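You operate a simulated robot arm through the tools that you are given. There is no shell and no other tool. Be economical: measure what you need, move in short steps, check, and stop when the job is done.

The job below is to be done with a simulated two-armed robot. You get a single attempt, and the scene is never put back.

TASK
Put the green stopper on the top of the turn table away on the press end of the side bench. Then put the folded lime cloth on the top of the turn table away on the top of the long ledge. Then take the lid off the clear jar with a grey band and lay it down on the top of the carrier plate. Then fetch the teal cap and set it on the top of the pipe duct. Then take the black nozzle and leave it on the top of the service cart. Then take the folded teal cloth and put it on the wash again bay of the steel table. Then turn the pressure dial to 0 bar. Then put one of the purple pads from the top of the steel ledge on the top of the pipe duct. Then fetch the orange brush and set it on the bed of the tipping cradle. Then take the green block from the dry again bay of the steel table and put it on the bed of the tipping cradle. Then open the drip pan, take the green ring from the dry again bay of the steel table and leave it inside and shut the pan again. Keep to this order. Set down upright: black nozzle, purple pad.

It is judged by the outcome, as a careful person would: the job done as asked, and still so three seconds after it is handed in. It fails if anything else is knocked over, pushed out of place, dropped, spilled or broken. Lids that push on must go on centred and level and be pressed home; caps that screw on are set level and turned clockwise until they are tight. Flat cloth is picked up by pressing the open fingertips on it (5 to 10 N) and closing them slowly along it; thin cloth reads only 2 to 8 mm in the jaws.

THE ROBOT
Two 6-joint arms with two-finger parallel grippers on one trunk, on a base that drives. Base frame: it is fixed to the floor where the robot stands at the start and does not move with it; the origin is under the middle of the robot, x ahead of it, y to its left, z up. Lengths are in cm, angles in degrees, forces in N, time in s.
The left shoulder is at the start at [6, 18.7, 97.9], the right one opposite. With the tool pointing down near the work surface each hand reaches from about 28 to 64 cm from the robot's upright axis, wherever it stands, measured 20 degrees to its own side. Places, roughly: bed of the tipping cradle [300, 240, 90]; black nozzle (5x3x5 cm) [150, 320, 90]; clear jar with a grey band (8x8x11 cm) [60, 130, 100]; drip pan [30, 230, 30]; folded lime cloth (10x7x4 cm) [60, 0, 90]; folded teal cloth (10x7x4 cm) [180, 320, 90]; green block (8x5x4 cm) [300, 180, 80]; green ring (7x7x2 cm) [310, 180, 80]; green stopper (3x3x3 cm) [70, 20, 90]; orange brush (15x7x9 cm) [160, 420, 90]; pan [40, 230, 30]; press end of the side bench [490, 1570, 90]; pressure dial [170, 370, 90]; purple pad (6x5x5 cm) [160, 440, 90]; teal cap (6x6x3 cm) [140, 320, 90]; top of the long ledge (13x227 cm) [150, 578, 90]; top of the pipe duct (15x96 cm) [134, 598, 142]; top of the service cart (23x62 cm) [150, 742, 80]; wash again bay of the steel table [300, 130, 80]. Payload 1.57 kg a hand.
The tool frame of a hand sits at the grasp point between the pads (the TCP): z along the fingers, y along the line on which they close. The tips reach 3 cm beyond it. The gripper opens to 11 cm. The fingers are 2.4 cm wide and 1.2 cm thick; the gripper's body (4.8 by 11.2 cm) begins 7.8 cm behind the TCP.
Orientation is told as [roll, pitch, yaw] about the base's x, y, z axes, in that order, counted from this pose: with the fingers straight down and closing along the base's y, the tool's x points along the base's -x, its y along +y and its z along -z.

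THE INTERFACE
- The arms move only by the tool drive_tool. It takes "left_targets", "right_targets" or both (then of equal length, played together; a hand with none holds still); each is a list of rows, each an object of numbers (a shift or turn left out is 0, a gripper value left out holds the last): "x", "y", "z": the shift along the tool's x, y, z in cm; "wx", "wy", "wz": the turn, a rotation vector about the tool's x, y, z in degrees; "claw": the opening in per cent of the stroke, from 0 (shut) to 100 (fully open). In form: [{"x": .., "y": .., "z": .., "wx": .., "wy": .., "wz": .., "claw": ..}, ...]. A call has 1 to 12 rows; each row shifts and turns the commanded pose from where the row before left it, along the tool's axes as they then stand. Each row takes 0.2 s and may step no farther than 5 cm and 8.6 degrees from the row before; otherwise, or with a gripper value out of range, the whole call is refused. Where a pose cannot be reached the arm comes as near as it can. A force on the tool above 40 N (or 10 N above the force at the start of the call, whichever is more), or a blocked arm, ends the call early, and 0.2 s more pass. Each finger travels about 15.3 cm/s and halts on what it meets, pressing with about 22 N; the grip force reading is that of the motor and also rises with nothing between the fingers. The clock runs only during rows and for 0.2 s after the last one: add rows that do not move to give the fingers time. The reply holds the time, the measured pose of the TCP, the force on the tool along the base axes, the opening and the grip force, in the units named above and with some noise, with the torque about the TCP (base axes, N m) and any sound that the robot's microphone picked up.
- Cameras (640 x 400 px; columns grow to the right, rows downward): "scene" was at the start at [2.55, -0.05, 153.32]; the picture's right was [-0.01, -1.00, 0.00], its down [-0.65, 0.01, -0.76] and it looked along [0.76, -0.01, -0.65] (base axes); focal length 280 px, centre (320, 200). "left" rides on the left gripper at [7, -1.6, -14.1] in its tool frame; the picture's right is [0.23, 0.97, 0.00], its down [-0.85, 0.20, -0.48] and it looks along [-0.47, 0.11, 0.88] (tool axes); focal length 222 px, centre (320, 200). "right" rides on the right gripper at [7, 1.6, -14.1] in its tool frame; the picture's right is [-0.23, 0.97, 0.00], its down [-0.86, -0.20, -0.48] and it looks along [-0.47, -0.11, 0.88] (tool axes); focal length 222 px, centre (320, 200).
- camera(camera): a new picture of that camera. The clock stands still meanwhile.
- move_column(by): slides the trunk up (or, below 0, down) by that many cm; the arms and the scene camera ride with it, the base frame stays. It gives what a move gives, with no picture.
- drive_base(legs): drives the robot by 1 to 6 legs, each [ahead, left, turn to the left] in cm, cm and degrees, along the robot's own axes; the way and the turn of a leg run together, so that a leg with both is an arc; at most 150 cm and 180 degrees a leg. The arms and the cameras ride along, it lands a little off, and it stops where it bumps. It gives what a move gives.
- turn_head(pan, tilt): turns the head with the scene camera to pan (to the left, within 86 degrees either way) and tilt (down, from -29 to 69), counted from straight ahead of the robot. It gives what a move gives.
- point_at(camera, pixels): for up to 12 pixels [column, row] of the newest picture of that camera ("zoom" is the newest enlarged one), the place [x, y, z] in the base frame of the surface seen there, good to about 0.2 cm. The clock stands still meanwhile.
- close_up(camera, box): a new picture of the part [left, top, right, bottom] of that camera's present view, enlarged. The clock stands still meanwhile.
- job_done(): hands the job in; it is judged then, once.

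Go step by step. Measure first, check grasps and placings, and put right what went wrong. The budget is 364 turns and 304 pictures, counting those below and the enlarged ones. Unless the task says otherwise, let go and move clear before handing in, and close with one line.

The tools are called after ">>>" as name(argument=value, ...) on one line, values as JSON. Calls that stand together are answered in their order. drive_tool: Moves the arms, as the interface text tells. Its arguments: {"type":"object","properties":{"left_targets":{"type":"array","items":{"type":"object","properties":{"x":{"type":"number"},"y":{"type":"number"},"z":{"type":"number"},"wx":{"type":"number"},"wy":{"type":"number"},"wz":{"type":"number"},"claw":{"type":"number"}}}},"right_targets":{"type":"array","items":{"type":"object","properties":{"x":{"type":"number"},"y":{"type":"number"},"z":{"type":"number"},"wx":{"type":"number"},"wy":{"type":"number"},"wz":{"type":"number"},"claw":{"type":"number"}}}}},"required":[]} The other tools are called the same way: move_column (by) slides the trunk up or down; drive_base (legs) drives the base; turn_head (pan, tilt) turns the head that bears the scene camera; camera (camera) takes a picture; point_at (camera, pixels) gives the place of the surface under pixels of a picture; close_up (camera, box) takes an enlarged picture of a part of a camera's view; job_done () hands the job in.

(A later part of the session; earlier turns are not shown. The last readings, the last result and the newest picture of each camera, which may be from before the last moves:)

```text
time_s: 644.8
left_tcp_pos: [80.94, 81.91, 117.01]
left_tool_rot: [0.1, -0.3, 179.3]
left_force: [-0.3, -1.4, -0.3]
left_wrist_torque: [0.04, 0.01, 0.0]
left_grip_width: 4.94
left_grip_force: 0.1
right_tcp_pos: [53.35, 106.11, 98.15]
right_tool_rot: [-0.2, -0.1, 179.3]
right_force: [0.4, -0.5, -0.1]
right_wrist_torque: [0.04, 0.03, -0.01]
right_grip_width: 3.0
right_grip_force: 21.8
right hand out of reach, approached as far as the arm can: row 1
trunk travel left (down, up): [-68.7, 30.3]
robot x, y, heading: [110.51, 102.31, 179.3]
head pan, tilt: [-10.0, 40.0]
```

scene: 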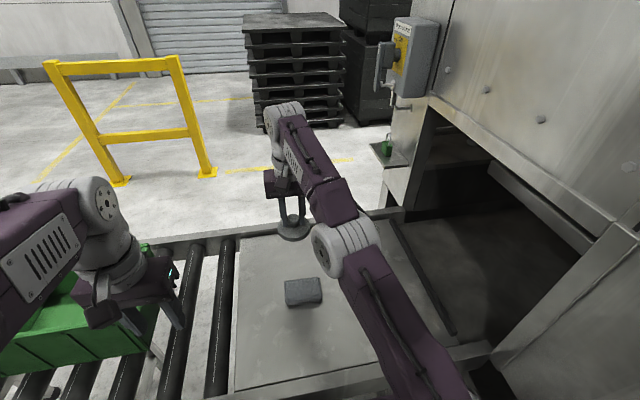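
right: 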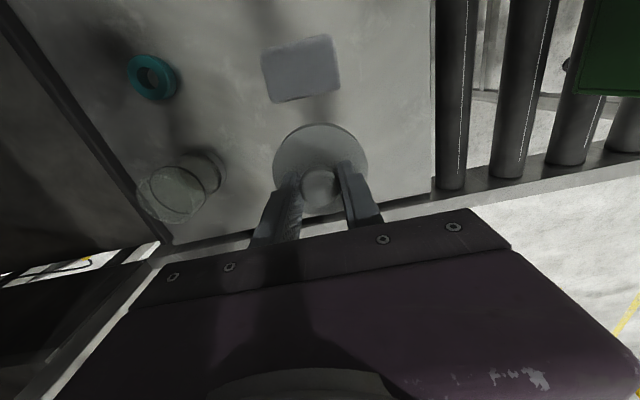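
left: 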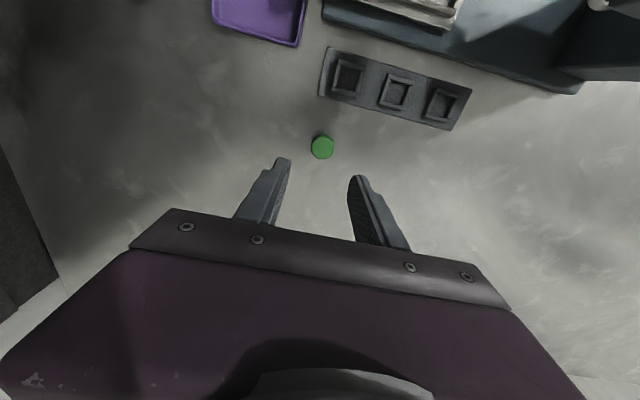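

>>> drive_tool(right_targets=[{"z": 0.2}, {"z": 0.2}, {"z": 0.2}, {}])

>>> close_up(camera="scene", box=[230, 180, 350, 280])

```text
time_s: 645.8
left_tcp_pos: [81.13, 81.77, 117.11]
left_tool_rot: [0.1, -0.4, 179.4]
left_force: [-0.2, -0.1, 0.3]
left_wrist_torque: [0.01, 0.02, -0.01]
left_grip_width: 4.97
left_grip_force: 0.1
right_tcp_pos: [53.43, 106.01, 97.89]
right_tool_rot: [0.0, -0.6, 179.3]
right_force: [-4.5, 0.9, 28.8]
right_wrist_torque: [0.03, 0.17, 0.0]
right_grip_width: 3.01
right_grip_force: 22.3
trunk travel left (down, up): [-68.7, 30.3]
robot x, y, heading: [110.26, 102.61, 179.3]
head pan, tilt: [-10.0, 40.0]
```

```text
4.00 times, centred on (290, 230) of scene
```

zoom: 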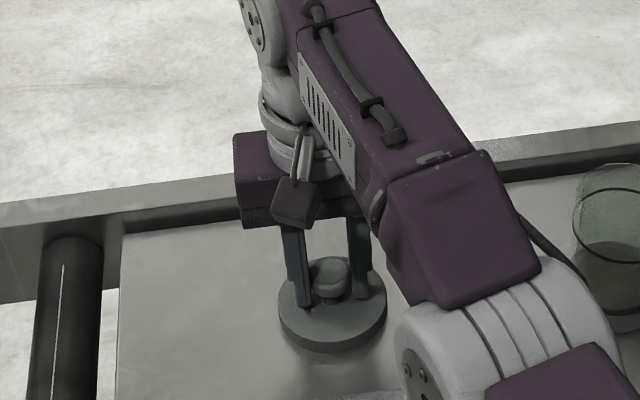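

There is contact at 28.8 N, so the lid sits on the plate. I'll ease off slightly, open and lift clear.

>>> drive_tool(right_targets=[{"z": -0.25}, {}, {"claw": 35}, {"claw": 45}, {}, {"z": -3}, {"z": -4}, {"z": -4}, {"x": 3}, {}])

>>> camera(camera="scene")

>>> camera(camera="right")

```text
time_s: 648.0
left_tcp_pos: [80.87, 81.88, 116.97]
left_tool_rot: [0.0, -0.2, 179.4]
left_force: [-1.1, 0.3, -0.3]
left_wrist_torque: [0.02, 0.04, 0.01]
left_grip_width: 4.94
left_grip_force: 0.1
right_tcp_pos: [55.59, 106.44, 108.5]
right_tool_rot: [-0.1, -0.1, 179.3]
right_force: [-0.3, -1.0, 0.2]
right_wrist_torque: [0.01, -0.01, -0.02]
right_grip_width: 4.96
right_grip_force: 0.1
right hand out of reach, approached as far as the arm can: row 7, 8, 9
trunk travel left (down, up): [-68.7, 30.3]
robot x, y, heading: [110.4, 102.46, 179.0]
head pan, tilt: [-10.0, 40.0]
```

```text
222 pictures are left
```

scene: 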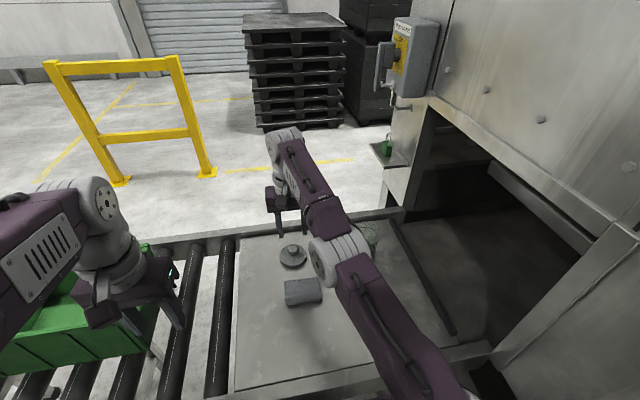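

```text
221 pictures are left
```

right: 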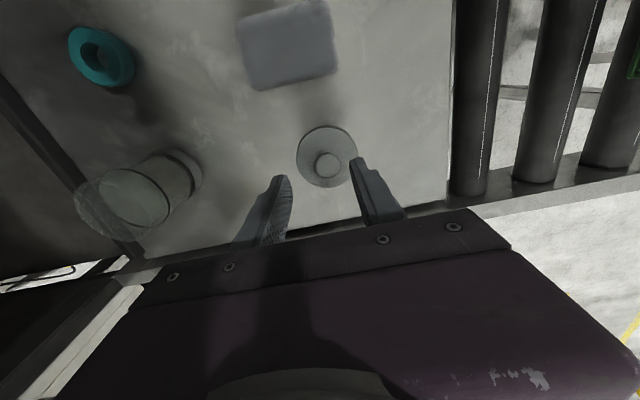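

The lid lies flat on the plate and the jar stands. I'll retract the arm and back out.

>>> drive_tool(right_targets=[{"x": 3, "z": -3}, {"x": 3, "z": -3}, {"x": 4, "z": -1}, {"x": 4}, {"x": 4}, {"x": 4}, {"x": 4, "y": -2}, {"y": -3}, {"y": -3}, {}])

>>> drive_base(legs=[[-60, 0, 0], [-60, 10, 0]])

>>> camera(camera="scene")

```text
time_s: 650.1
left_tcp_pos: [81.02, 81.93, 116.98]
left_tool_rot: [0.2, -0.2, 179.3]
left_force: [0.0, 0.5, 1.0]
left_wrist_torque: [0.06, 0.01, 0.01]
left_grip_width: 4.97
left_grip_force: 0.1
right_tcp_pos: [58.98, 105.72, 115.83]
right_tool_rot: [0.1, -0.4, 179.3]
right_force: [-0.4, -0.6, -0.1]
right_wrist_torque: [0.04, 0.0, 0.01]
right_grip_width: 4.96
right_grip_force: 0.1
right hand out of reach, approached as far as the arm can: row 1, 2, 3, 4, 5, 6, 7, 8, 9
trunk travel left (down, up): [-68.7, 30.3]
robot x, y, heading: [110.43, 102.66, 179.1]
head pan, tilt: [-10.0, 40.0]
```

```text
time_s: 656.5
left_tcp_pos: [197.74, 69.29, 117.09]
left_tool_rot: [0.1, -0.2, 177.3]
left_force: [1.0, -0.4, 0.1]
left_wrist_torque: [0.02, 0.01, 0.02]
left_grip_width: 4.94
left_grip_force: 0.1
right_tcp_pos: [176.62, 93.88, 115.79]
right_tool_rot: [0.0, -0.3, 177.4]
right_force: [0.3, -0.5, 0.0]
right_wrist_torque: [0.0, 0.02, 0.02]
right_grip_width: 4.95
right_grip_force: 0.1
trunk travel left (down, up): [-68.7, 30.3]
robot x, y, heading: [227.93, 88.7, 177.3]
head pan, tilt: [-10.0, 40.0]
```

```text
220 pictures are left
```

scene: 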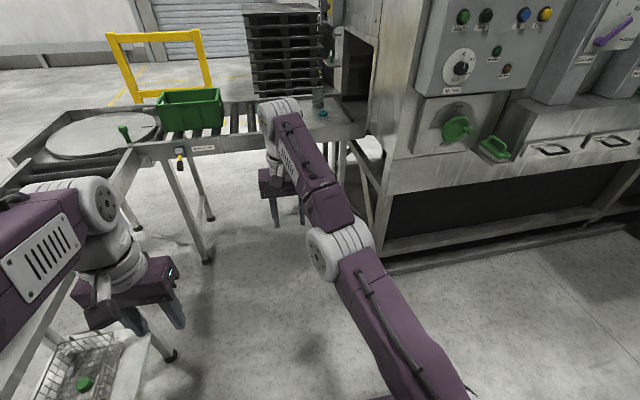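

The right arm did not retract as commanded. I'll move it outward and back with small steps now that it is clear of everything.

>>> drive_tool(right_targets=[{"z": 2}, {"z": 2}, {"x": 3}, {"x": 3}, {"x": 3}, {"x": 3}, {}])

```text
time_s: 658.1
left_tcp_pos: [197.64, 69.21, 117.06]
left_tool_rot: [0.1, -0.2, 177.3]
left_force: [-0.6, 0.6, -0.2]
left_wrist_torque: [-0.04, 0.0, -0.03]
left_grip_width: 4.98
left_grip_force: 0.1
right_tcp_pos: [177.65, 90.87, 115.58]
right_tool_rot: [-0.1, -0.1, 177.3]
right_force: [0.7, -0.1, 0.6]
right_wrist_torque: [-0.02, -0.01, 0.0]
right_grip_width: 4.96
right_grip_force: 0.0
right hand out of reach, approached as far as the arm can: row 1, 2, 3, 4, 5, 6
trunk travel left (down, up): [-68.7, 30.3]
robot x, y, heading: [227.68, 88.95, 177.2]
head pan, tilt: [-10.0, 40.0]
```

>>> drive_tool(right_targets=[{"y": -4}, {"y": -4}, {"y": -4}, {"y": -4}, {}])

```text
time_s: 659.3
left_tcp_pos: [197.84, 69.09, 117.15]
left_tool_rot: [0.1, -0.2, 177.2]
left_force: [0.1, 0.5, 0.5]
left_wrist_torque: [0.02, 0.0, 0.01]
left_grip_width: 4.94
left_grip_force: 0.0
right_tcp_pos: [174.61, 105.92, 115.75]
right_tool_rot: [-0.1, -0.3, 177.3]
right_force: [-0.2, 0.1, 0.6]
right_wrist_torque: [-0.01, 0.03, -0.02]
right_grip_width: 4.96
right_grip_force: 0.2
right hand out of reach, approached as far as the arm can: row 1, 2, 3, 4
trunk travel left (down, up): [-68.7, 30.3]
robot x, y, heading: [228.15, 88.77, 177.3]
head pan, tilt: [-10.0, 40.0]
```

>>> drive_tool(right_targets=[{"x": 4}, {"x": 4}, {"x": 4}, {"x": 4}, {"x": 4}, {"x": 4}, {"x": 4}, {}])

```text
time_s: 661.1
left_tcp_pos: [197.74, 69.35, 117.02]
left_tool_rot: [0.1, -0.2, 177.3]
left_force: [0.4, 0.9, 0.4]
left_wrist_torque: [0.02, 0.0, 0.01]
left_grip_width: 4.94
left_grip_force: 0.0
right_tcp_pos: [174.6, 105.39, 115.72]
right_tool_rot: [0.0, -0.3, 177.2]
right_force: [-0.2, 0.4, 0.7]
right_wrist_torque: [-0.02, 0.02, 0.0]
right_grip_width: 4.92
right_grip_force: 0.1
right hand out of reach, approached as far as the arm can: row 1, 2, 3, 4, 5, 6, 7
trunk travel left (down, up): [-68.7, 30.3]
robot x, y, heading: [228.16, 88.98, 177.5]
head pan, tilt: [-10.0, 40.0]
```

>>> drive_tool(right_targets=[{"z": 4}, {"z": 4}, {"z": 4}, {"z": 4}, {}])

>>> turn_head(pan=-20, tilt=40)

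>>> camera(camera="scene")

```text
time_s: 662.3
left_tcp_pos: [197.86, 69.37, 116.99]
left_tool_rot: [0.1, -0.1, 177.4]
left_force: [-0.3, 0.5, 0.3]
left_wrist_torque: [-0.02, 0.01, 0.03]
left_grip_width: 4.96
left_grip_force: 0.0
right_tcp_pos: [174.61, 105.47, 115.79]
right_tool_rot: [-0.1, -0.4, 177.3]
right_force: [-0.7, -0.4, 0.3]
right_wrist_torque: [-0.01, 0.03, -0.01]
right_grip_width: 4.95
right_grip_force: 0.0
right hand out of reach, approached as far as the arm can: row 1, 2, 3, 4
trunk travel left (down, up): [-68.7, 30.3]
robot x, y, heading: [227.75, 89.29, 177.6]
head pan, tilt: [-10.0, 40.0]
```

```text
time_s: 663.0
left_tcp_pos: [197.69, 69.21, 117.04]
left_tool_rot: [0.1, -0.2, 177.3]
left_force: [0.5, 0.0, 0.8]
left_wrist_torque: [0.01, 0.0, -0.04]
left_grip_width: 4.92
left_grip_force: 0.0
right_tcp_pos: [174.68, 105.37, 115.7]
right_tool_rot: [0.0, -0.2, 177.2]
right_force: [0.4, -0.7, -0.4]
right_wrist_torque: [-0.01, 0.0, -0.02]
right_grip_width: 4.94
right_grip_force: 0.0
trunk travel left (down, up): [-68.7, 30.3]
robot x, y, heading: [227.93, 88.61, 177.3]
head pan, tilt: [-20.0, 40.0]
```

```text
219 pictures are left
```

scene: 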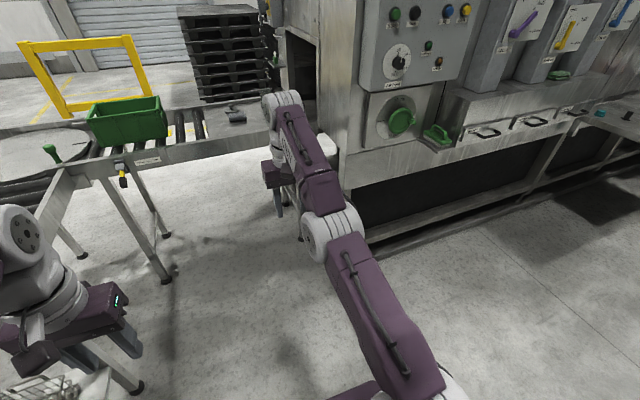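

The arm is stretched out straight, which is a singular pose. I'll try to break it with a wrist turn plus retreat.

>>> drive_tool(right_targets=[{"wy": 8}, {"wy": 8}, {}])

```text
time_s: 663.8
left_tcp_pos: [197.63, 69.22, 117.0]
left_tool_rot: [0.1, -0.2, 177.3]
left_force: [-0.4, -0.2, 0.5]
left_wrist_torque: [-0.02, -0.02, 0.0]
left_grip_width: 4.94
left_grip_force: 0.0
right_tcp_pos: [179.73, 105.64, 113.08]
right_tool_rot: [-0.1, 15.6, 177.3]
right_force: [-0.3, -0.1, -1.1]
right_wrist_torque: [0.02, 0.0, -0.02]
right_grip_width: 4.95
right_grip_force: 0.1
right hand out of reach, approached as far as the arm can: row 1, 2
trunk travel left (down, up): [-68.7, 30.3]
robot x, y, heading: [228.13, 88.78, 177.4]
head pan, tilt: [-20.0, 40.0]
```

>>> drive_tool(right_targets=[{"wy": -8}, {"wy": -8}, {"z": 4.5}, {"z": 4.5}, {"z": 4.5}, {"z": 4.5}, {"z": 4.5}, {"z": 4.5}, {}])

```text
time_s: 665.8
left_tcp_pos: [197.75, 69.33, 116.92]
left_tool_rot: [0.1, -0.1, 177.2]
left_force: [-0.2, 0.0, -0.1]
left_wrist_torque: [0.01, 0.0, 0.0]
left_grip_width: 4.96
left_grip_force: 0.0
right_tcp_pos: [179.9, 105.56, 86.23]
right_tool_rot: [0.0, -0.2, 177.3]
right_force: [-0.2, -0.2, 0.1]
right_wrist_torque: [0.0, -0.02, -0.01]
right_grip_width: 4.93
right_grip_force: 0.0
trunk travel left (down, up): [-68.7, 30.3]
robot x, y, heading: [227.65, 88.58, 177.0]
head pan, tilt: [-20.0, 40.0]
```

It is unstuck. Now I'll retract the hand.

>>> drive_tool(right_targets=[{"x": 4}, {"x": 4}, {"x": 4}, {"x": 4}, {"x": 2, "z": -4}, {"z": -4.5}, {"z": -4.5}, {"z": -4.5}, {"z": -4.5}, {}])

>>> move_column(by=-8)

```text
time_s: 668.0
left_tcp_pos: [197.68, 69.37, 117.03]
left_tool_rot: [0.1, -0.2, 177.3]
left_force: [0.4, -0.8, -0.5]
left_wrist_torque: [0.0, -0.03, -0.02]
left_grip_width: 4.94
left_grip_force: 0.1
right_tcp_pos: [197.58, 104.23, 108.43]
right_tool_rot: [0.0, -0.2, 177.3]
right_force: [-0.5, -0.1, -0.1]
right_wrist_torque: [0.01, 0.01, -0.03]
right_grip_width: 4.94
right_grip_force: 0.0
trunk travel left (down, up): [-68.7, 30.3]
robot x, y, heading: [227.96, 88.64, 177.2]
head pan, tilt: [-20.0, 40.0]
```

```text
time_s: 669.2
left_tcp_pos: [197.77, 69.27, 108.97]
left_tool_rot: [0.0, -0.2, 177.2]
left_force: [-0.9, -0.7, -0.4]
left_wrist_torque: [0.02, 0.01, 0.0]
left_grip_width: 4.95
left_grip_force: 0.0
right_tcp_pos: [197.74, 104.47, 100.25]
right_tool_rot: [0.1, -0.3, 177.3]
right_force: [-0.3, -0.3, 0.0]
right_wrist_torque: [0.0, 0.04, -0.01]
right_grip_width: 4.97
right_grip_force: 0.1
trunk travel left (down, up): [-60.7, 38.3]
robot x, y, heading: [227.95, 88.92, 177.2]
head pan, tilt: [-20.0, 40.0]
```

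Next is the teal cap at [140, 320]. I'll strafe along the machine to y≈320.

>>> drive_base(legs=[[-8, 0, 2.8], [0, -120, 0], [0, -100, 0]])

>>> turn_head(pan=0, tilt=35)

>>> camera(camera="scene")

```text
time_s: 680.9
left_tcp_pos: [209.65, 292.27, 109.04]
left_tool_rot: [0.1, -0.1, 178.1]
left_force: [0.7, -0.2, 0.1]
left_wrist_torque: [0.0, 0.0, 0.0]
left_grip_width: 4.95
left_grip_force: 0.0
right_tcp_pos: [209.21, 327.26, 100.3]
right_tool_rot: [0.0, -0.3, 178.1]
right_force: [0.3, -0.9, 0.0]
right_wrist_torque: [0.03, -0.03, 0.0]
right_grip_width: 4.96
right_grip_force: 0.1
trunk travel left (down, up): [-60.7, 38.3]
robot x, y, heading: [239.04, 311.85, 178.0]
head pan, tilt: [-20.0, 40.0]
```

```text
time_s: 681.7
left_tcp_pos: [209.57, 292.2, 108.94]
left_tool_rot: [0.1, -0.2, 178.1]
left_force: [-0.6, -0.1, 0.0]
left_wrist_torque: [0.0, -0.01, 0.01]
left_grip_width: 4.94
left_grip_force: 0.0
right_tcp_pos: [209.23, 327.28, 100.3]
right_tool_rot: [0.0, -0.4, 178.0]
right_force: [-0.9, -0.6, 0.2]
right_wrist_torque: [0.02, -0.02, 0.02]
right_grip_width: 4.93
right_grip_force: 0.1
trunk travel left (down, up): [-60.7, 38.3]
robot x, y, heading: [239.59, 311.94, 178.0]
head pan, tilt: [0.0, 35.0]
```

```text
218 pictures are left
```

scene: 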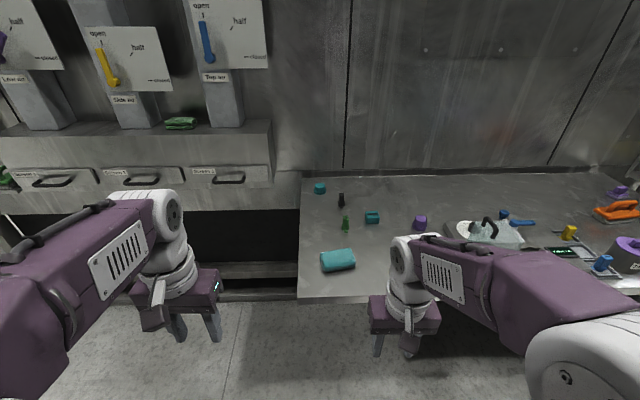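

>>> close_up(camera="scene", box=[280, 160, 640, 300])

>>> point_at(camera="scene", pixels=[[320, 184], [320, 191], [341, 194], [341, 205], [346, 220], [372, 217], [338, 260], [300, 298], [420, 222], [300, 180], [450, 290], [465, 225]])

```text
1.78 times, centred on (460, 230) of scene
```

zoom: 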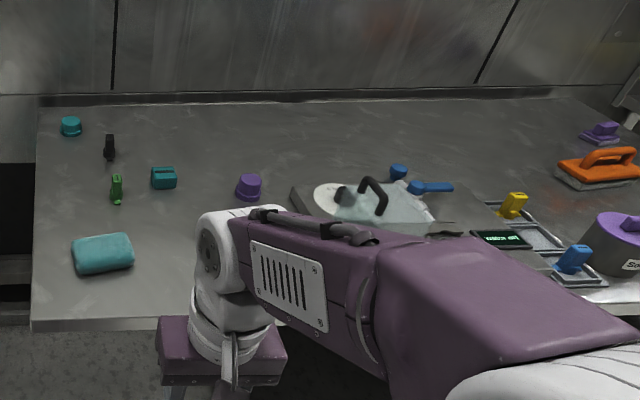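

```text
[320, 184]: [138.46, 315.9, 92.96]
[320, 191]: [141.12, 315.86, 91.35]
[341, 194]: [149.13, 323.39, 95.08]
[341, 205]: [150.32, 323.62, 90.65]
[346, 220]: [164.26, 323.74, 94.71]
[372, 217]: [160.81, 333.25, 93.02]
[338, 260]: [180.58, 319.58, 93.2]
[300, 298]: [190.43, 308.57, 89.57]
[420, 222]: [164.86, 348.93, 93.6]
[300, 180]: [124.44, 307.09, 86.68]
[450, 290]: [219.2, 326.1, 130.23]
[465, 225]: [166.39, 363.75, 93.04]
```

The teal cap is at [139.3, 316] (z 90–93) and the table edge is at x≈190. It is far in, so I'll tilt the tool forward. I'll raise the trunk and drive close.

>>> move_column(by=14)

>>> drive_base(legs=[[0, -22, 2], [28, 0, 0]])

>>> turn_head(pan=0, tilt=50)

>>> camera(camera="scene")

```text
time_s: 683.4
left_tcp_pos: [209.65, 292.28, 123.07]
left_tool_rot: [0.2, -0.2, 178.1]
left_force: [-0.6, 0.9, -0.2]
left_wrist_torque: [-0.01, -0.02, 0.01]
left_grip_width: 4.95
left_grip_force: 0.1
right_tcp_pos: [209.15, 327.23, 114.32]
right_tool_rot: [-0.1, -0.3, 178.0]
right_force: [0.7, -0.6, 0.2]
right_wrist_torque: [0.01, 0.01, -0.01]
right_grip_width: 4.95
right_grip_force: 0.0
trunk travel left (down, up): [-74.7, 24.3]
robot x, y, heading: [239.53, 312.09, 178.0]
head pan, tilt: [0.0, 35.0]
```

```text
time_s: 686.6
left_tcp_pos: [183.13, 313.18, 122.97]
left_tool_rot: [0.2, -0.4, -179.6]
left_force: [0.3, 0.2, -0.2]
left_wrist_torque: [-0.02, -0.01, 0.03]
left_grip_width: 4.96
left_grip_force: 0.1
right_tcp_pos: [181.32, 348.2, 114.37]
right_tool_rot: [0.0, -0.3, -179.6]
right_force: [-0.2, 0.6, 0.2]
right_wrist_torque: [0.0, 0.03, 0.0]
right_grip_width: 4.95
right_grip_force: 0.1
trunk travel left (down, up): [-74.7, 24.3]
robot x, y, heading: [212.01, 334.24, -179.7]
head pan, tilt: [0.0, 35.0]
```

```text
time_s: 687.4
left_tcp_pos: [182.99, 313.15, 123.08]
left_tool_rot: [0.1, -0.1, -179.7]
left_force: [0.2, 0.6, 0.4]
left_wrist_torque: [0.0, 0.0, 0.01]
left_grip_width: 4.93
left_grip_force: 0.0
right_tcp_pos: [181.08, 348.27, 114.31]
right_tool_rot: [0.0, -0.3, -179.7]
right_force: [-0.5, 0.6, 0.3]
right_wrist_torque: [-0.02, 0.01, 0.01]
right_grip_width: 4.96
right_grip_force: 0.0
trunk travel left (down, up): [-74.7, 24.3]
robot x, y, heading: [211.99, 334.55, -179.7]
head pan, tilt: [0.0, 50.0]
```

```text
216 pictures are left
```

scene: 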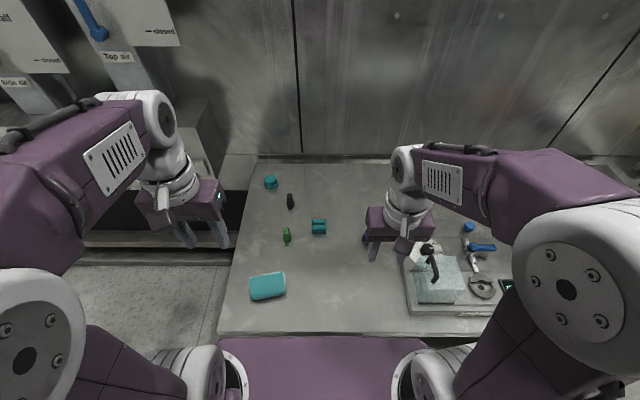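

I'll tilt the left tool 32° forward and extend it toward the cap at z≈123.

>>> drive_tool(left_targets=[{"wy": -8, "claw": 85}, {"wy": -8}, {"wy": -8}, {"wy": -8}, {"x": -3.8, "z": 2.4}, {"x": -3.8, "z": 2.4}, {"x": -3.8, "z": 2.4}, {"x": -3.8, "z": 2.4}, {"x": -3.8, "z": 2.4}, {"x": -3.8, "z": 2.4}, {"x": -3.8, "z": 2.4}, {}])

>>> camera(camera="scene")

>>> camera(camera="left")

```text
time_s: 690.0
left_tcp_pos: [143.99, 311.99, 121.27]
left_tool_rot: [0.1, -32.1, -179.7]
left_force: [-0.2, -0.6, 1.2]
left_wrist_torque: [0.02, -0.01, 0.02]
left_grip_width: 9.34
left_grip_force: 0.1
left hand out of reach, approached as far as the arm can: row 2, 3, 4
right_tcp_pos: [181.24, 348.14, 114.35]
right_tool_rot: [0.0, -0.2, -179.6]
right_force: [0.6, -0.6, -0.4]
right_wrist_torque: [0.01, 0.04, -0.02]
right_grip_width: 4.94
right_grip_force: 0.2
trunk travel left (down, up): [-74.7, 24.3]
robot x, y, heading: [211.92, 334.19, -179.9]
head pan, tilt: [0.0, 50.0]
```

```text
215 pictures are left
```

scene: 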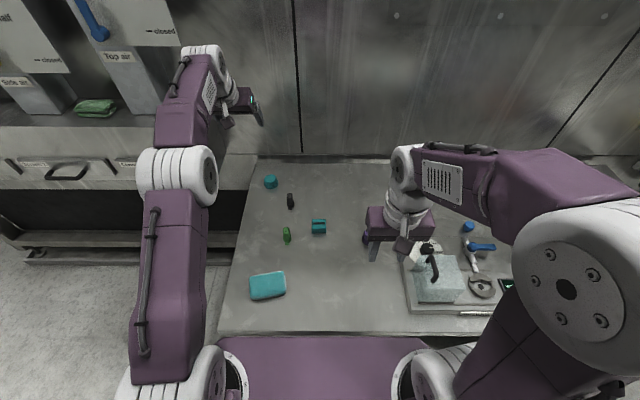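

```text
214 pictures are left
```

left: 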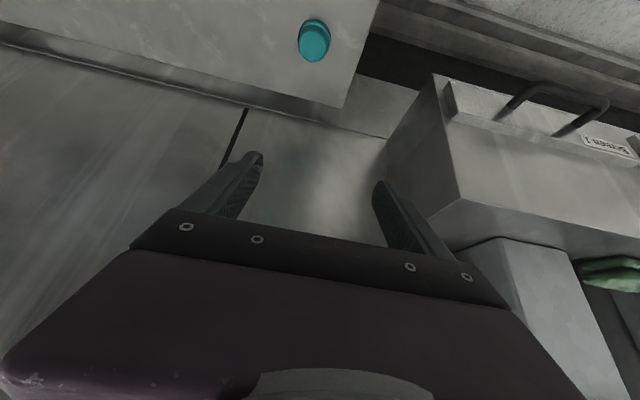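

I need to come right by 4 cm in y and then go down. I'll do most of that and look again.

>>> drive_tool(left_targets=[{"y": -2}, {"y": -2}, {"x": 2.12, "z": 3.39}, {"x": 2.12, "z": 3.39}, {"x": 2.12, "z": 3.39}, {"x": 2.12, "z": 3.39}, {}])

>>> camera(camera="left")

>>> camera(camera="scene")

```text
time_s: 691.6
left_tcp_pos: [143.71, 315.83, 105.24]
left_tool_rot: [0.2, -32.1, -179.7]
left_force: [0.1, 1.3, 0.8]
left_wrist_torque: [0.01, -0.01, -0.01]
left_grip_width: 9.35
left_grip_force: 0.1
right_tcp_pos: [181.06, 348.09, 114.32]
right_tool_rot: [0.0, -0.4, -179.7]
right_force: [0.4, 0.4, 0.0]
right_wrist_torque: [0.01, 0.0, -0.02]
right_grip_width: 4.98
right_grip_force: 0.0
trunk travel left (down, up): [-74.7, 24.3]
robot x, y, heading: [211.96, 334.16, -179.8]
head pan, tilt: [0.0, 50.0]
```

```text
213 pictures are left
```

left: 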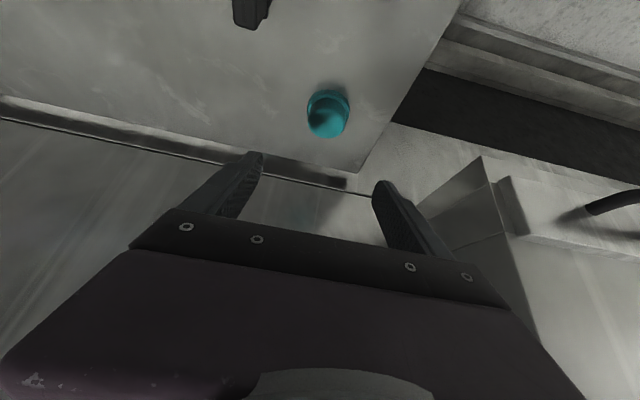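

```text
212 pictures are left
```

scene: 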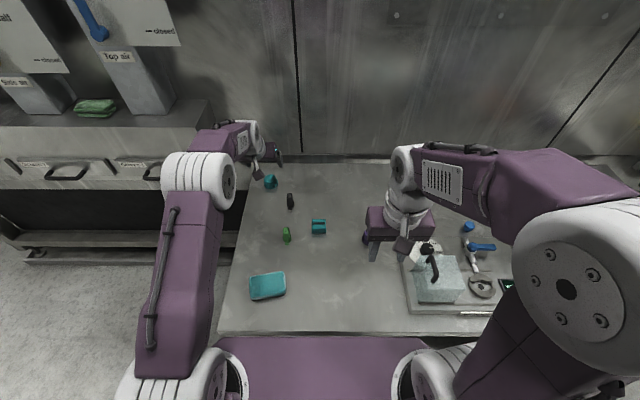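

>>> point_at(camera="left", pixels=[[328, 120], [315, 105], [343, 100], [328, 95], [320, 135], [360, 160], [440, 30], [420, 185], [490, 200]])

>>> point_at(camera="scene", pixels=[[270, 180], [270, 187], [200, 112], [215, 180], [225, 170], [190, 190], [205, 130], [250, 130]])

```text
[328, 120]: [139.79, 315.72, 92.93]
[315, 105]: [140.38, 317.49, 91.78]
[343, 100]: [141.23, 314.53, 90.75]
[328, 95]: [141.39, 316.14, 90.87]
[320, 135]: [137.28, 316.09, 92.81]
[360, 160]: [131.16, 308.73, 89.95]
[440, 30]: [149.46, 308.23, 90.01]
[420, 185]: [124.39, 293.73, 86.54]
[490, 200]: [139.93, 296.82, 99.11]
```

```text
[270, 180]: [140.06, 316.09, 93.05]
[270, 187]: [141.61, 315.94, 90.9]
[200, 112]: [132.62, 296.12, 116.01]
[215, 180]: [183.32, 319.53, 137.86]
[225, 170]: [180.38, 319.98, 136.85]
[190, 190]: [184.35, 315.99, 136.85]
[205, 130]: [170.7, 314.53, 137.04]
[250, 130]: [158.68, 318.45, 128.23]
```

The cap's top centre is [139.3, 316, 93]. I'll move in along the tool axis and close.

>>> drive_tool(left_targets=[{"x": 1, "z": 4}, {"x": 1, "z": 4}, {"x": 0.9, "z": 3.5}, {}])

>>> camera(camera="left")

```text
time_s: 692.6
left_tcp_pos: [140.29, 315.75, 93.78]
left_tool_rot: [0.1, -32.2, -179.6]
left_force: [0.3, 0.1, -1.0]
left_wrist_torque: [-0.01, -0.03, -0.01]
left_grip_width: 9.34
left_grip_force: 0.0
right_tcp_pos: [181.15, 348.16, 114.32]
right_tool_rot: [0.0, -0.3, -179.7]
right_force: [0.6, 0.0, 0.3]
right_wrist_torque: [0.02, 0.0, 0.0]
right_grip_width: 4.94
right_grip_force: 0.1
trunk travel left (down, up): [-74.7, 24.3]
robot x, y, heading: [212.43, 334.26, -179.6]
head pan, tilt: [0.0, 50.0]
```

```text
211 pictures are left
```

left: 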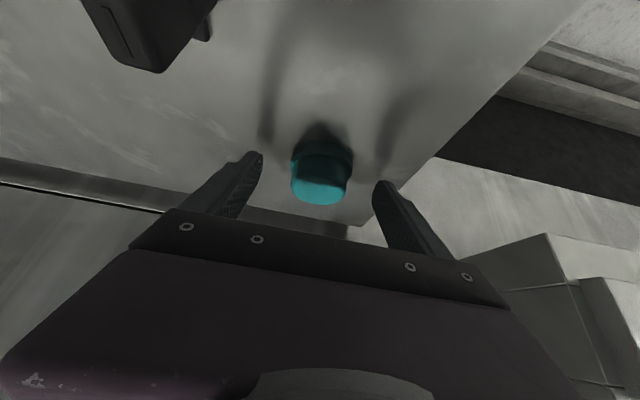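

>>> drive_tool(left_targets=[{"claw": 60}, {"claw": 40}, {"claw": 20}, {"claw": 0}, {}, {}, {"x": -1.06, "z": -1.7}, {"x": -1.06, "z": -1.7}, {}])

>>> camera(camera="left")

```text
time_s: 694.6
left_tcp_pos: [140.04, 315.4, 97.74]
left_tool_rot: [0.2, -32.1, -179.6]
left_force: [0.7, 0.1, -1.3]
left_wrist_torque: [0.01, -0.02, 0.01]
left_grip_width: 4.99
left_grip_force: 22.1
right_tcp_pos: [181.01, 348.12, 114.26]
right_tool_rot: [0.1, -0.2, -179.7]
right_force: [0.6, -0.1, 0.6]
right_wrist_torque: [0.01, 0.01, 0.0]
right_grip_width: 4.96
right_grip_force: 0.0
trunk travel left (down, up): [-74.7, 24.3]
robot x, y, heading: [212.01, 333.74, -179.5]
head pan, tilt: [0.0, 50.0]
```

```text
210 pictures are left
```

left: 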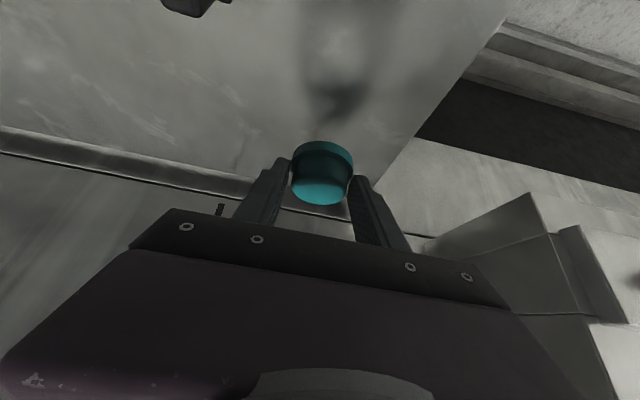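

The cap is held (5.0 cm). I'll raise and retract, then un-tilt.

>>> drive_tool(left_targets=[{"x": -2.12, "z": -3.39}, {"x": -2.12, "z": -3.39}, {"x": -2.12, "z": -3.39}, {"x": 1.3, "z": -4.5}, {"x": 1.3, "z": -4.5}, {"x": 3.7, "z": -2.3}, {"x": 3.7, "z": -2.3}, {"x": 3.7, "z": -2.3}, {"x": 3.7, "z": -2.3}, {"x": 3.7, "z": -2.3}, {"x": 3.7, "z": -2.3}, {}])

>>> drive_tool(left_targets=[{"wy": 8}, {"wy": 8}, {"wy": 8}, {"wy": 8}, {}])

>>> camera(camera="left")

```text
time_s: 697.2
left_tcp_pos: [173.22, 315.85, 116.16]
left_tool_rot: [0.1, -32.1, -179.7]
left_force: [0.0, -0.4, -1.3]
left_wrist_torque: [-0.04, -0.01, 0.03]
left_grip_width: 5.02
left_grip_force: 21.8
right_tcp_pos: [181.04, 348.13, 114.18]
right_tool_rot: [-0.1, -0.2, -179.7]
right_force: [-0.5, 0.1, -0.2]
right_wrist_torque: [0.03, -0.05, 0.04]
right_grip_width: 4.94
right_grip_force: 0.1
trunk travel left (down, up): [-74.7, 24.3]
robot x, y, heading: [211.97, 334.19, -179.7]
head pan, tilt: [0.0, 50.0]
```

```text
time_s: 698.4
left_tcp_pos: [173.25, 315.81, 116.16]
left_tool_rot: [0.0, -0.1, -179.7]
left_force: [0.0, -0.3, 0.0]
left_wrist_torque: [0.01, 0.01, 0.0]
left_grip_width: 5.03
left_grip_force: 22.1
right_tcp_pos: [181.1, 348.23, 114.25]
right_tool_rot: [-0.1, -0.3, -179.7]
right_force: [-0.6, -0.1, 0.6]
right_wrist_torque: [0.01, 0.02, 0.01]
right_grip_width: 4.94
right_grip_force: 0.1
trunk travel left (down, up): [-74.7, 24.3]
robot x, y, heading: [212.3, 333.85, -180.0]
head pan, tilt: [0.0, 50.0]
```

```text
209 pictures are left
```

left: 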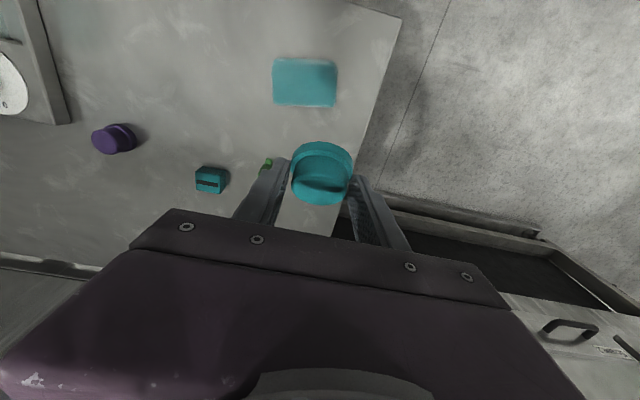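

The cap is upright in the grip. I'll drive to the pipe duct by strafing north.

>>> drive_base(legs=[[-28, 0, 0], [0, -140, 0], [0, -130, 0]])

>>> turn_head(pan=0, tilt=20)

>>> camera(camera="scene")

```text
time_s: 712.8
left_tcp_pos: [200.07, 580.76, 115.99]
left_tool_rot: [0.1, -0.2, -178.8]
left_force: [-0.4, 0.4, -1.8]
left_wrist_torque: [0.01, -0.01, 0.05]
left_grip_width: 5.0
left_grip_force: 21.8
right_tcp_pos: [207.36, 613.24, 114.3]
right_tool_rot: [0.0, -0.3, -178.8]
right_force: [0.4, -0.1, -0.1]
right_wrist_torque: [0.02, -0.04, 0.02]
right_grip_width: 4.97
right_grip_force: 0.0
trunk travel left (down, up): [-74.7, 24.3]
robot x, y, heading: [238.92, 599.7, -179.0]
head pan, tilt: [0.0, 50.0]
```

```text
time_s: 713.8
left_tcp_pos: [200.01, 580.8, 116.13]
left_tool_rot: [0.1, -0.2, -178.9]
left_force: [0.1, 1.0, -0.4]
left_wrist_torque: [0.02, 0.01, 0.0]
left_grip_width: 5.01
left_grip_force: 22.2
right_tcp_pos: [207.45, 613.24, 114.31]
right_tool_rot: [0.0, -0.3, -178.8]
right_force: [0.5, -0.3, -0.9]
right_wrist_torque: [0.05, 0.02, 0.0]
right_grip_width: 4.97
right_grip_force: 0.0
trunk travel left (down, up): [-74.7, 24.3]
robot x, y, heading: [239.01, 599.72, -178.6]
head pan, tilt: [0.0, 20.0]
```

```text
208 pictures are left
```

scene: 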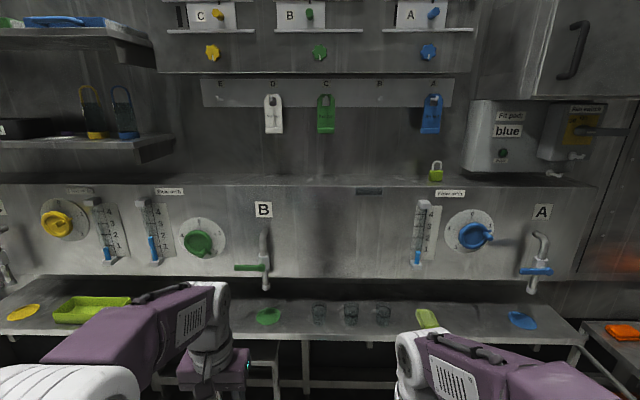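

The duct top runs at row ~183, with tags hanging above it. I'll measure the free space.

>>> point_at(camera="scene", pixels=[[300, 183], [300, 178], [300, 172], [326, 130], [274, 130], [431, 130], [230, 182], [350, 182], [400, 183], [300, 100], [250, 60], [170, 150]])

>>> close_up(camera="scene", box=[150, 60, 480, 240])

```text
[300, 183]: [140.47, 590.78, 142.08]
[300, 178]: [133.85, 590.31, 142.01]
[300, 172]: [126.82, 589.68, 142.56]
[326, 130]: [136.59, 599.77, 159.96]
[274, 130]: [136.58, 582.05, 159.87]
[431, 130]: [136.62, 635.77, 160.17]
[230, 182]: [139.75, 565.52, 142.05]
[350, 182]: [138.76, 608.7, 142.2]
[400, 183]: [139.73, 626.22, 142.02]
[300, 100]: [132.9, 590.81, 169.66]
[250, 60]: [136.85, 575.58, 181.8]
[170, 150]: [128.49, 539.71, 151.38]
```

```text
1.94 times, centred on (315, 150) of scene
```

zoom: 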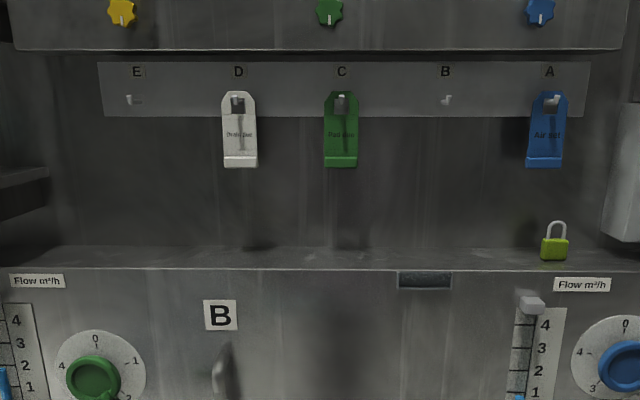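

The duct top is at z=142.0, x 126–141, and free around y≈610. The cap was gripped with the tool tilted 32°, so I'll place it with the same tilt. I'll raise the trunk, tuck the hand and drive in.

>>> move_column(by=24)

>>> drive_tool(left_targets=[{"x": 4}, {"x": 3}, {"wy": -8}, {"wy": -8}, {"wy": -8}, {"wy": -8}, {}])

>>> drive_base(legs=[[0, -28, -1], [42, 0, 0]])

>>> camera(camera="scene")

```text
time_s: 716.2
left_tcp_pos: [200.22, 580.75, 140.12]
left_tool_rot: [0.0, -0.1, -178.8]
left_force: [-0.9, 0.0, -0.5]
left_wrist_torque: [0.02, 0.01, 0.01]
left_grip_width: 5.0
left_grip_force: 22.3
right_tcp_pos: [207.65, 613.3, 138.2]
right_tool_rot: [-0.1, -0.3, -178.8]
right_force: [-0.8, -0.2, 0.5]
right_wrist_torque: [-0.01, 0.03, 0.01]
right_grip_width: 4.91
right_grip_force: 0.1
trunk travel left (down, up): [-98.7, 0.3]
robot x, y, heading: [238.62, 600.1, -178.8]
head pan, tilt: [0.0, 20.0]
```

```text
time_s: 717.9
left_tcp_pos: [203.98, 581.14, 140.19]
left_tool_rot: [0.1, -32.0, -178.7]
left_force: [-0.7, 0.1, -0.4]
left_wrist_torque: [-0.01, -0.03, 0.03]
left_grip_width: 5.0
left_grip_force: 22.4
left hand out of reach, approached as far as the arm can: row 5, 6
right_tcp_pos: [207.33, 613.21, 138.24]
right_tool_rot: [0.0, -0.1, -178.9]
right_force: [-0.2, -0.6, 0.2]
right_wrist_torque: [-0.01, 0.0, 0.02]
right_grip_width: 4.97
right_grip_force: 0.1
trunk travel left (down, up): [-98.7, 0.3]
robot x, y, heading: [238.71, 599.79, -179.1]
head pan, tilt: [0.0, 20.0]
```

```text
time_s: 722.0
left_tcp_pos: [162.8, 610.45, 140.4]
left_tool_rot: [0.2, -32.2, -179.9]
left_force: [0.4, 0.8, -1.0]
left_wrist_torque: [-0.01, 0.03, 0.01]
left_grip_width: 4.98
left_grip_force: 21.8
right_tcp_pos: [166.79, 642.43, 138.27]
right_tool_rot: [0.0, -0.4, -179.8]
right_force: [0.1, 0.9, 0.2]
right_wrist_torque: [0.0, 0.01, -0.01]
right_grip_width: 4.95
right_grip_force: 0.0
trunk travel left (down, up): [-98.7, 0.3]
robot x, y, heading: [197.55, 628.57, -179.8]
head pan, tilt: [0.0, 20.0]
```

```text
206 pictures are left
```

scene: 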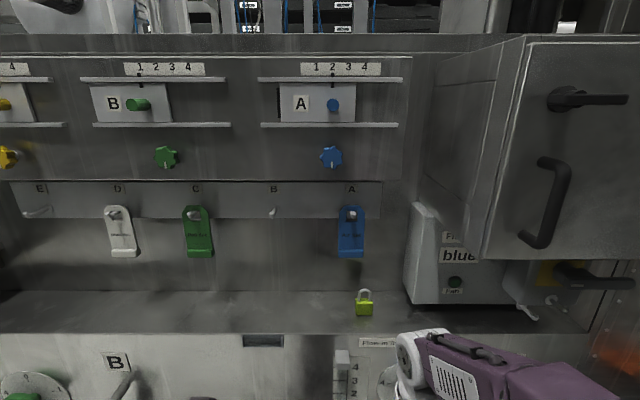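

I'll raise the hand to z≈150 and move forward over the duct.

>>> drive_tool(left_targets=[{"x": -1.77, "z": -2.83}, {"x": -1.77, "z": -2.83}, {"x": -1.77, "z": -2.83}, {"x": -3.39, "z": 2.12}, {"x": -3.39, "z": 2.12}, {"x": -3.39, "z": 2.12}, {"x": -3.39, "z": 2.12}, {}])

>>> turn_head(pan=15, tilt=30)

>>> camera(camera="scene")

>>> camera(camera="left")

```text
time_s: 723.8
left_tcp_pos: [142.86, 610.75, 149.16]
left_tool_rot: [0.0, -32.0, -180.0]
left_force: [0.3, 0.8, -0.7]
left_wrist_torque: [-0.03, -0.01, -0.02]
left_grip_width: 4.99
left_grip_force: 21.7
left hand out of reach, approached as far as the arm can: row 1, 2, 3
right_tcp_pos: [166.37, 642.51, 138.32]
right_tool_rot: [0.0, -0.1, -179.9]
right_force: [-0.9, 0.2, -0.5]
right_wrist_torque: [0.0, 0.04, 0.01]
right_grip_width: 4.96
right_grip_force: 0.1
trunk travel left (down, up): [-98.7, 0.3]
robot x, y, heading: [197.58, 628.47, -180.0]
head pan, tilt: [0.0, 20.0]
```

```text
time_s: 724.5
left_tcp_pos: [143.04, 610.74, 149.32]
left_tool_rot: [0.1, -32.1, -179.8]
left_force: [0.6, 0.4, 0.7]
left_wrist_torque: [0.02, -0.01, -0.03]
left_grip_width: 5.0
left_grip_force: 22.2
right_tcp_pos: [166.49, 642.38, 138.22]
right_tool_rot: [0.0, -0.4, -179.9]
right_force: [-0.5, 0.2, -1.2]
right_wrist_torque: [-0.01, -0.04, 0.01]
right_grip_width: 4.96
right_grip_force: 0.1
trunk travel left (down, up): [-98.7, 0.3]
robot x, y, heading: [197.5, 628.1, -179.9]
head pan, tilt: [15.0, 30.0]
```

```text
205 pictures are left
```

scene: 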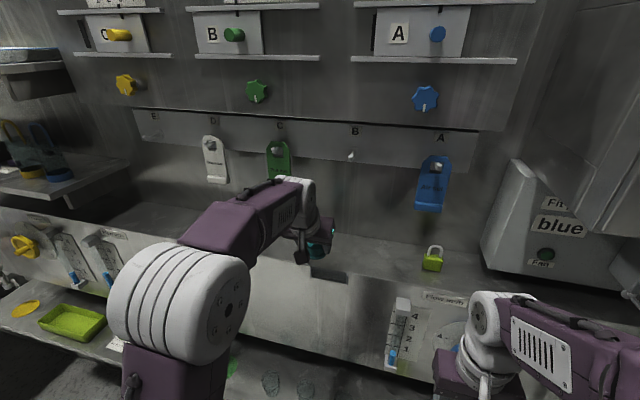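

```text
204 pictures are left
```

left: 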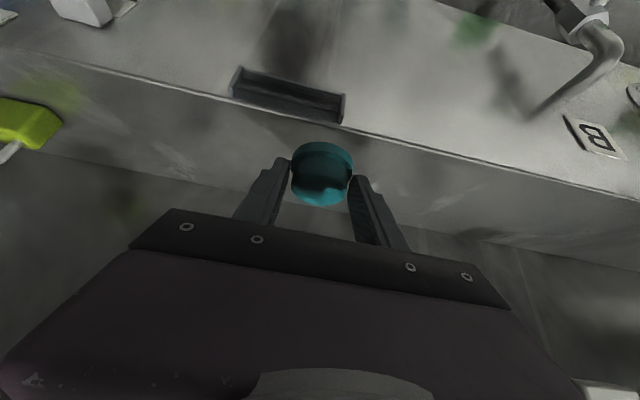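

>>> drive_tool(left_targets=[{"x": -2.9, "z": 1.8}, {"x": -2.9, "z": 1.8}, {"x": 0.9, "z": 1.45}, {"x": 0.6, "z": 0.95}, {}])

>>> close_up(camera="scene", box=[240, 130, 400, 290])

>>> camera(camera="left")

```text
time_s: 725.8
left_tcp_pos: [136.0, 610.6, 146.43]
left_tool_rot: [0.1, -31.9, -180.0]
left_force: [-0.2, 0.2, -0.5]
left_wrist_torque: [0.0, -0.01, 0.01]
left_grip_width: 5.01
left_grip_force: 21.5
right_tcp_pos: [166.39, 642.44, 138.29]
right_tool_rot: [0.0, -0.1, -179.9]
right_force: [-1.1, 0.0, 0.1]
right_wrist_torque: [0.0, 0.01, 0.01]
right_grip_width: 4.93
right_grip_force: 0.1
trunk travel left (down, up): [-98.7, 0.3]
robot x, y, heading: [197.43, 628.37, -179.7]
head pan, tilt: [15.0, 30.0]
```

```text
2.50 times, centred on (320, 210) of scene
```

zoom: 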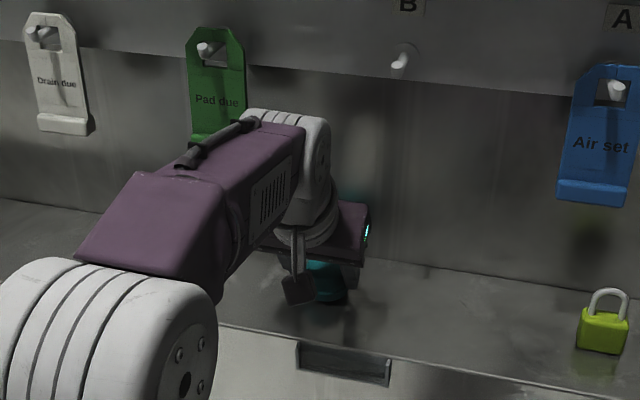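

```text
202 pictures are left
```

left: 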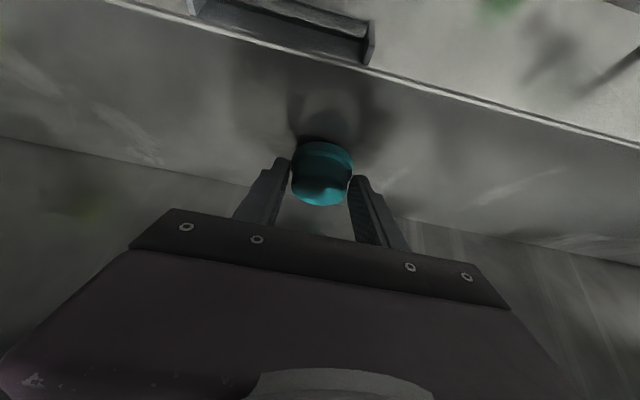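

>>> drive_tool(left_targets=[{"x": 0.16, "z": 0.25}, {"x": 0.16, "z": 0.25}, {"x": 0.05, "z": 0.1}, {}])

```text
time_s: 726.8
left_tcp_pos: [136.35, 610.58, 145.71]
left_tool_rot: [0.1, -32.1, -179.8]
left_force: [-0.8, 0.3, 2.7]
left_wrist_torque: [0.02, 0.12, 0.02]
left_grip_width: 5.0
left_grip_force: 22.1
right_tcp_pos: [166.56, 642.51, 138.21]
right_tool_rot: [0.0, -0.4, -179.9]
right_force: [0.9, -0.7, -0.3]
right_wrist_torque: [-0.01, 0.02, -0.02]
right_grip_width: 4.98
right_grip_force: 0.1
trunk travel left (down, up): [-98.7, 0.3]
robot x, y, heading: [197.14, 628.4, -179.9]
head pan, tilt: [15.0, 30.0]
```

Contact is felt (2.7 N). I'll release and back out along the tool axis.

>>> drive_tool(left_targets=[{"claw": 55}, {"claw": 65}, {}, {"x": -0.6, "z": -3}, {"x": 1.5, "z": -3.5}, {"x": 3, "z": -2}, {"x": 3, "z": -2}, {}])

>>> close_up(camera="scene", box=[240, 130, 400, 290])

>>> camera(camera="left")

```text
time_s: 728.5
left_tcp_pos: [147.78, 610.43, 150.86]
left_tool_rot: [0.0, -32.0, -180.0]
left_force: [-0.9, 0.1, 0.0]
left_wrist_torque: [0.01, -0.04, 0.0]
left_grip_width: 7.15
left_grip_force: 0.1
right_tcp_pos: [166.46, 642.43, 138.31]
right_tool_rot: [0.1, -0.4, -179.8]
right_force: [0.6, -0.2, 0.1]
right_wrist_torque: [-0.04, 0.02, -0.03]
right_grip_width: 4.96
right_grip_force: 0.1
trunk travel left (down, up): [-98.7, 0.3]
robot x, y, heading: [197.26, 628.83, -180.2]
head pan, tilt: [15.0, 30.0]
```

```text
2.50 times, centred on (320, 210) of scene
```

zoom: 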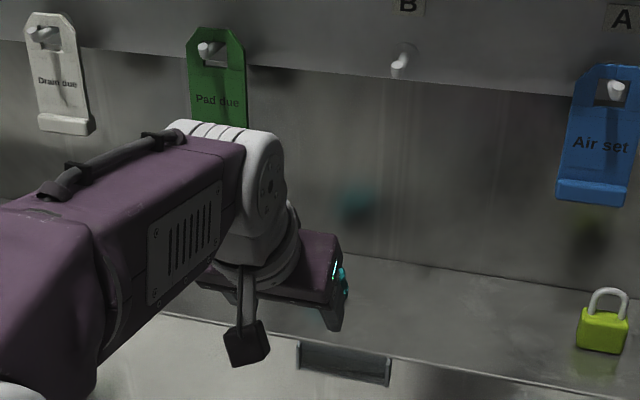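

```text
200 pictures are left
```

left: 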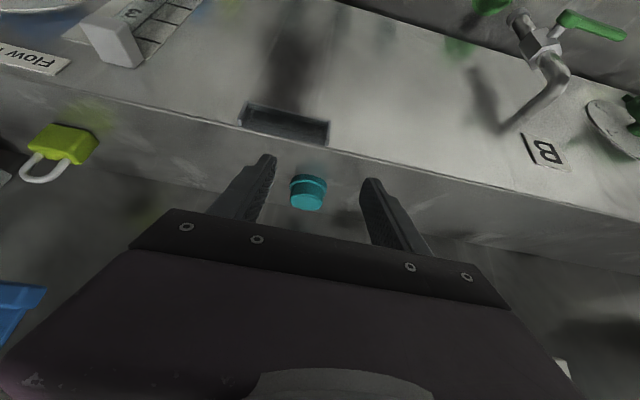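

The cap stands on the duct. I'll retract, un-tilt, and back away.

>>> drive_tool(left_targets=[{"x": 3.39, "z": -1.5}, {"x": 3.39, "z": -1.5}, {"x": 3.39, "z": -1.5}, {"x": 3.39, "z": -1.5}, {"wy": 8}, {"wy": 8}, {"wy": 8}, {"wy": 8}, {}])

>>> drive_base(legs=[[-42, 0, 0]])

>>> camera(camera="scene")

```text
time_s: 730.5
left_tcp_pos: [159.48, 610.91, 148.33]
left_tool_rot: [0.1, 0.0, -179.8]
left_force: [0.9, -0.2, 0.3]
left_wrist_torque: [-0.05, -0.01, -0.02]
left_grip_width: 7.14
left_grip_force: 0.0
left hand out of reach, approached as far as the arm can: row 4
right_tcp_pos: [166.46, 642.51, 138.29]
right_tool_rot: [-0.1, -0.2, -179.8]
right_force: [0.6, -0.2, 0.5]
right_wrist_torque: [0.0, 0.01, 0.03]
right_grip_width: 4.96
right_grip_force: 0.0
trunk travel left (down, up): [-98.7, 0.3]
robot x, y, heading: [197.77, 628.16, -179.9]
head pan, tilt: [15.0, 30.0]
```

```text
time_s: 733.1
left_tcp_pos: [200.14, 610.97, 148.32]
left_tool_rot: [0.2, 0.1, 179.8]
left_force: [0.0, -0.3, 0.1]
left_wrist_torque: [0.03, 0.0, 0.0]
left_grip_width: 7.15
left_grip_force: 0.1
right_tcp_pos: [207.44, 642.61, 138.25]
right_tool_rot: [0.0, -0.2, 179.7]
right_force: [-0.9, 0.8, -0.4]
right_wrist_torque: [0.0, -0.04, 0.01]
right_grip_width: 4.94
right_grip_force: 0.2
trunk travel left (down, up): [-98.7, 0.3]
robot x, y, heading: [238.62, 628.55, 179.6]
head pan, tilt: [15.0, 30.0]
```

```text
199 pictures are left
```

scene: 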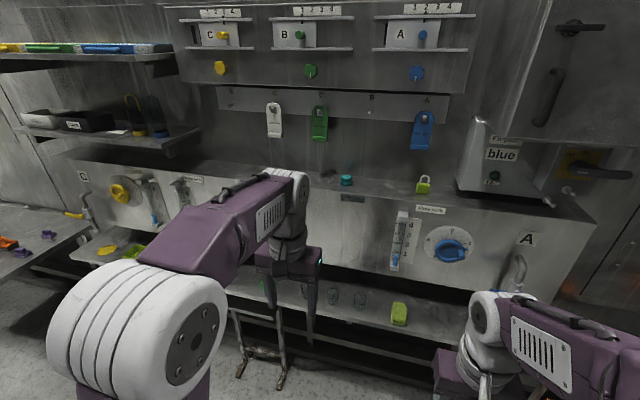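

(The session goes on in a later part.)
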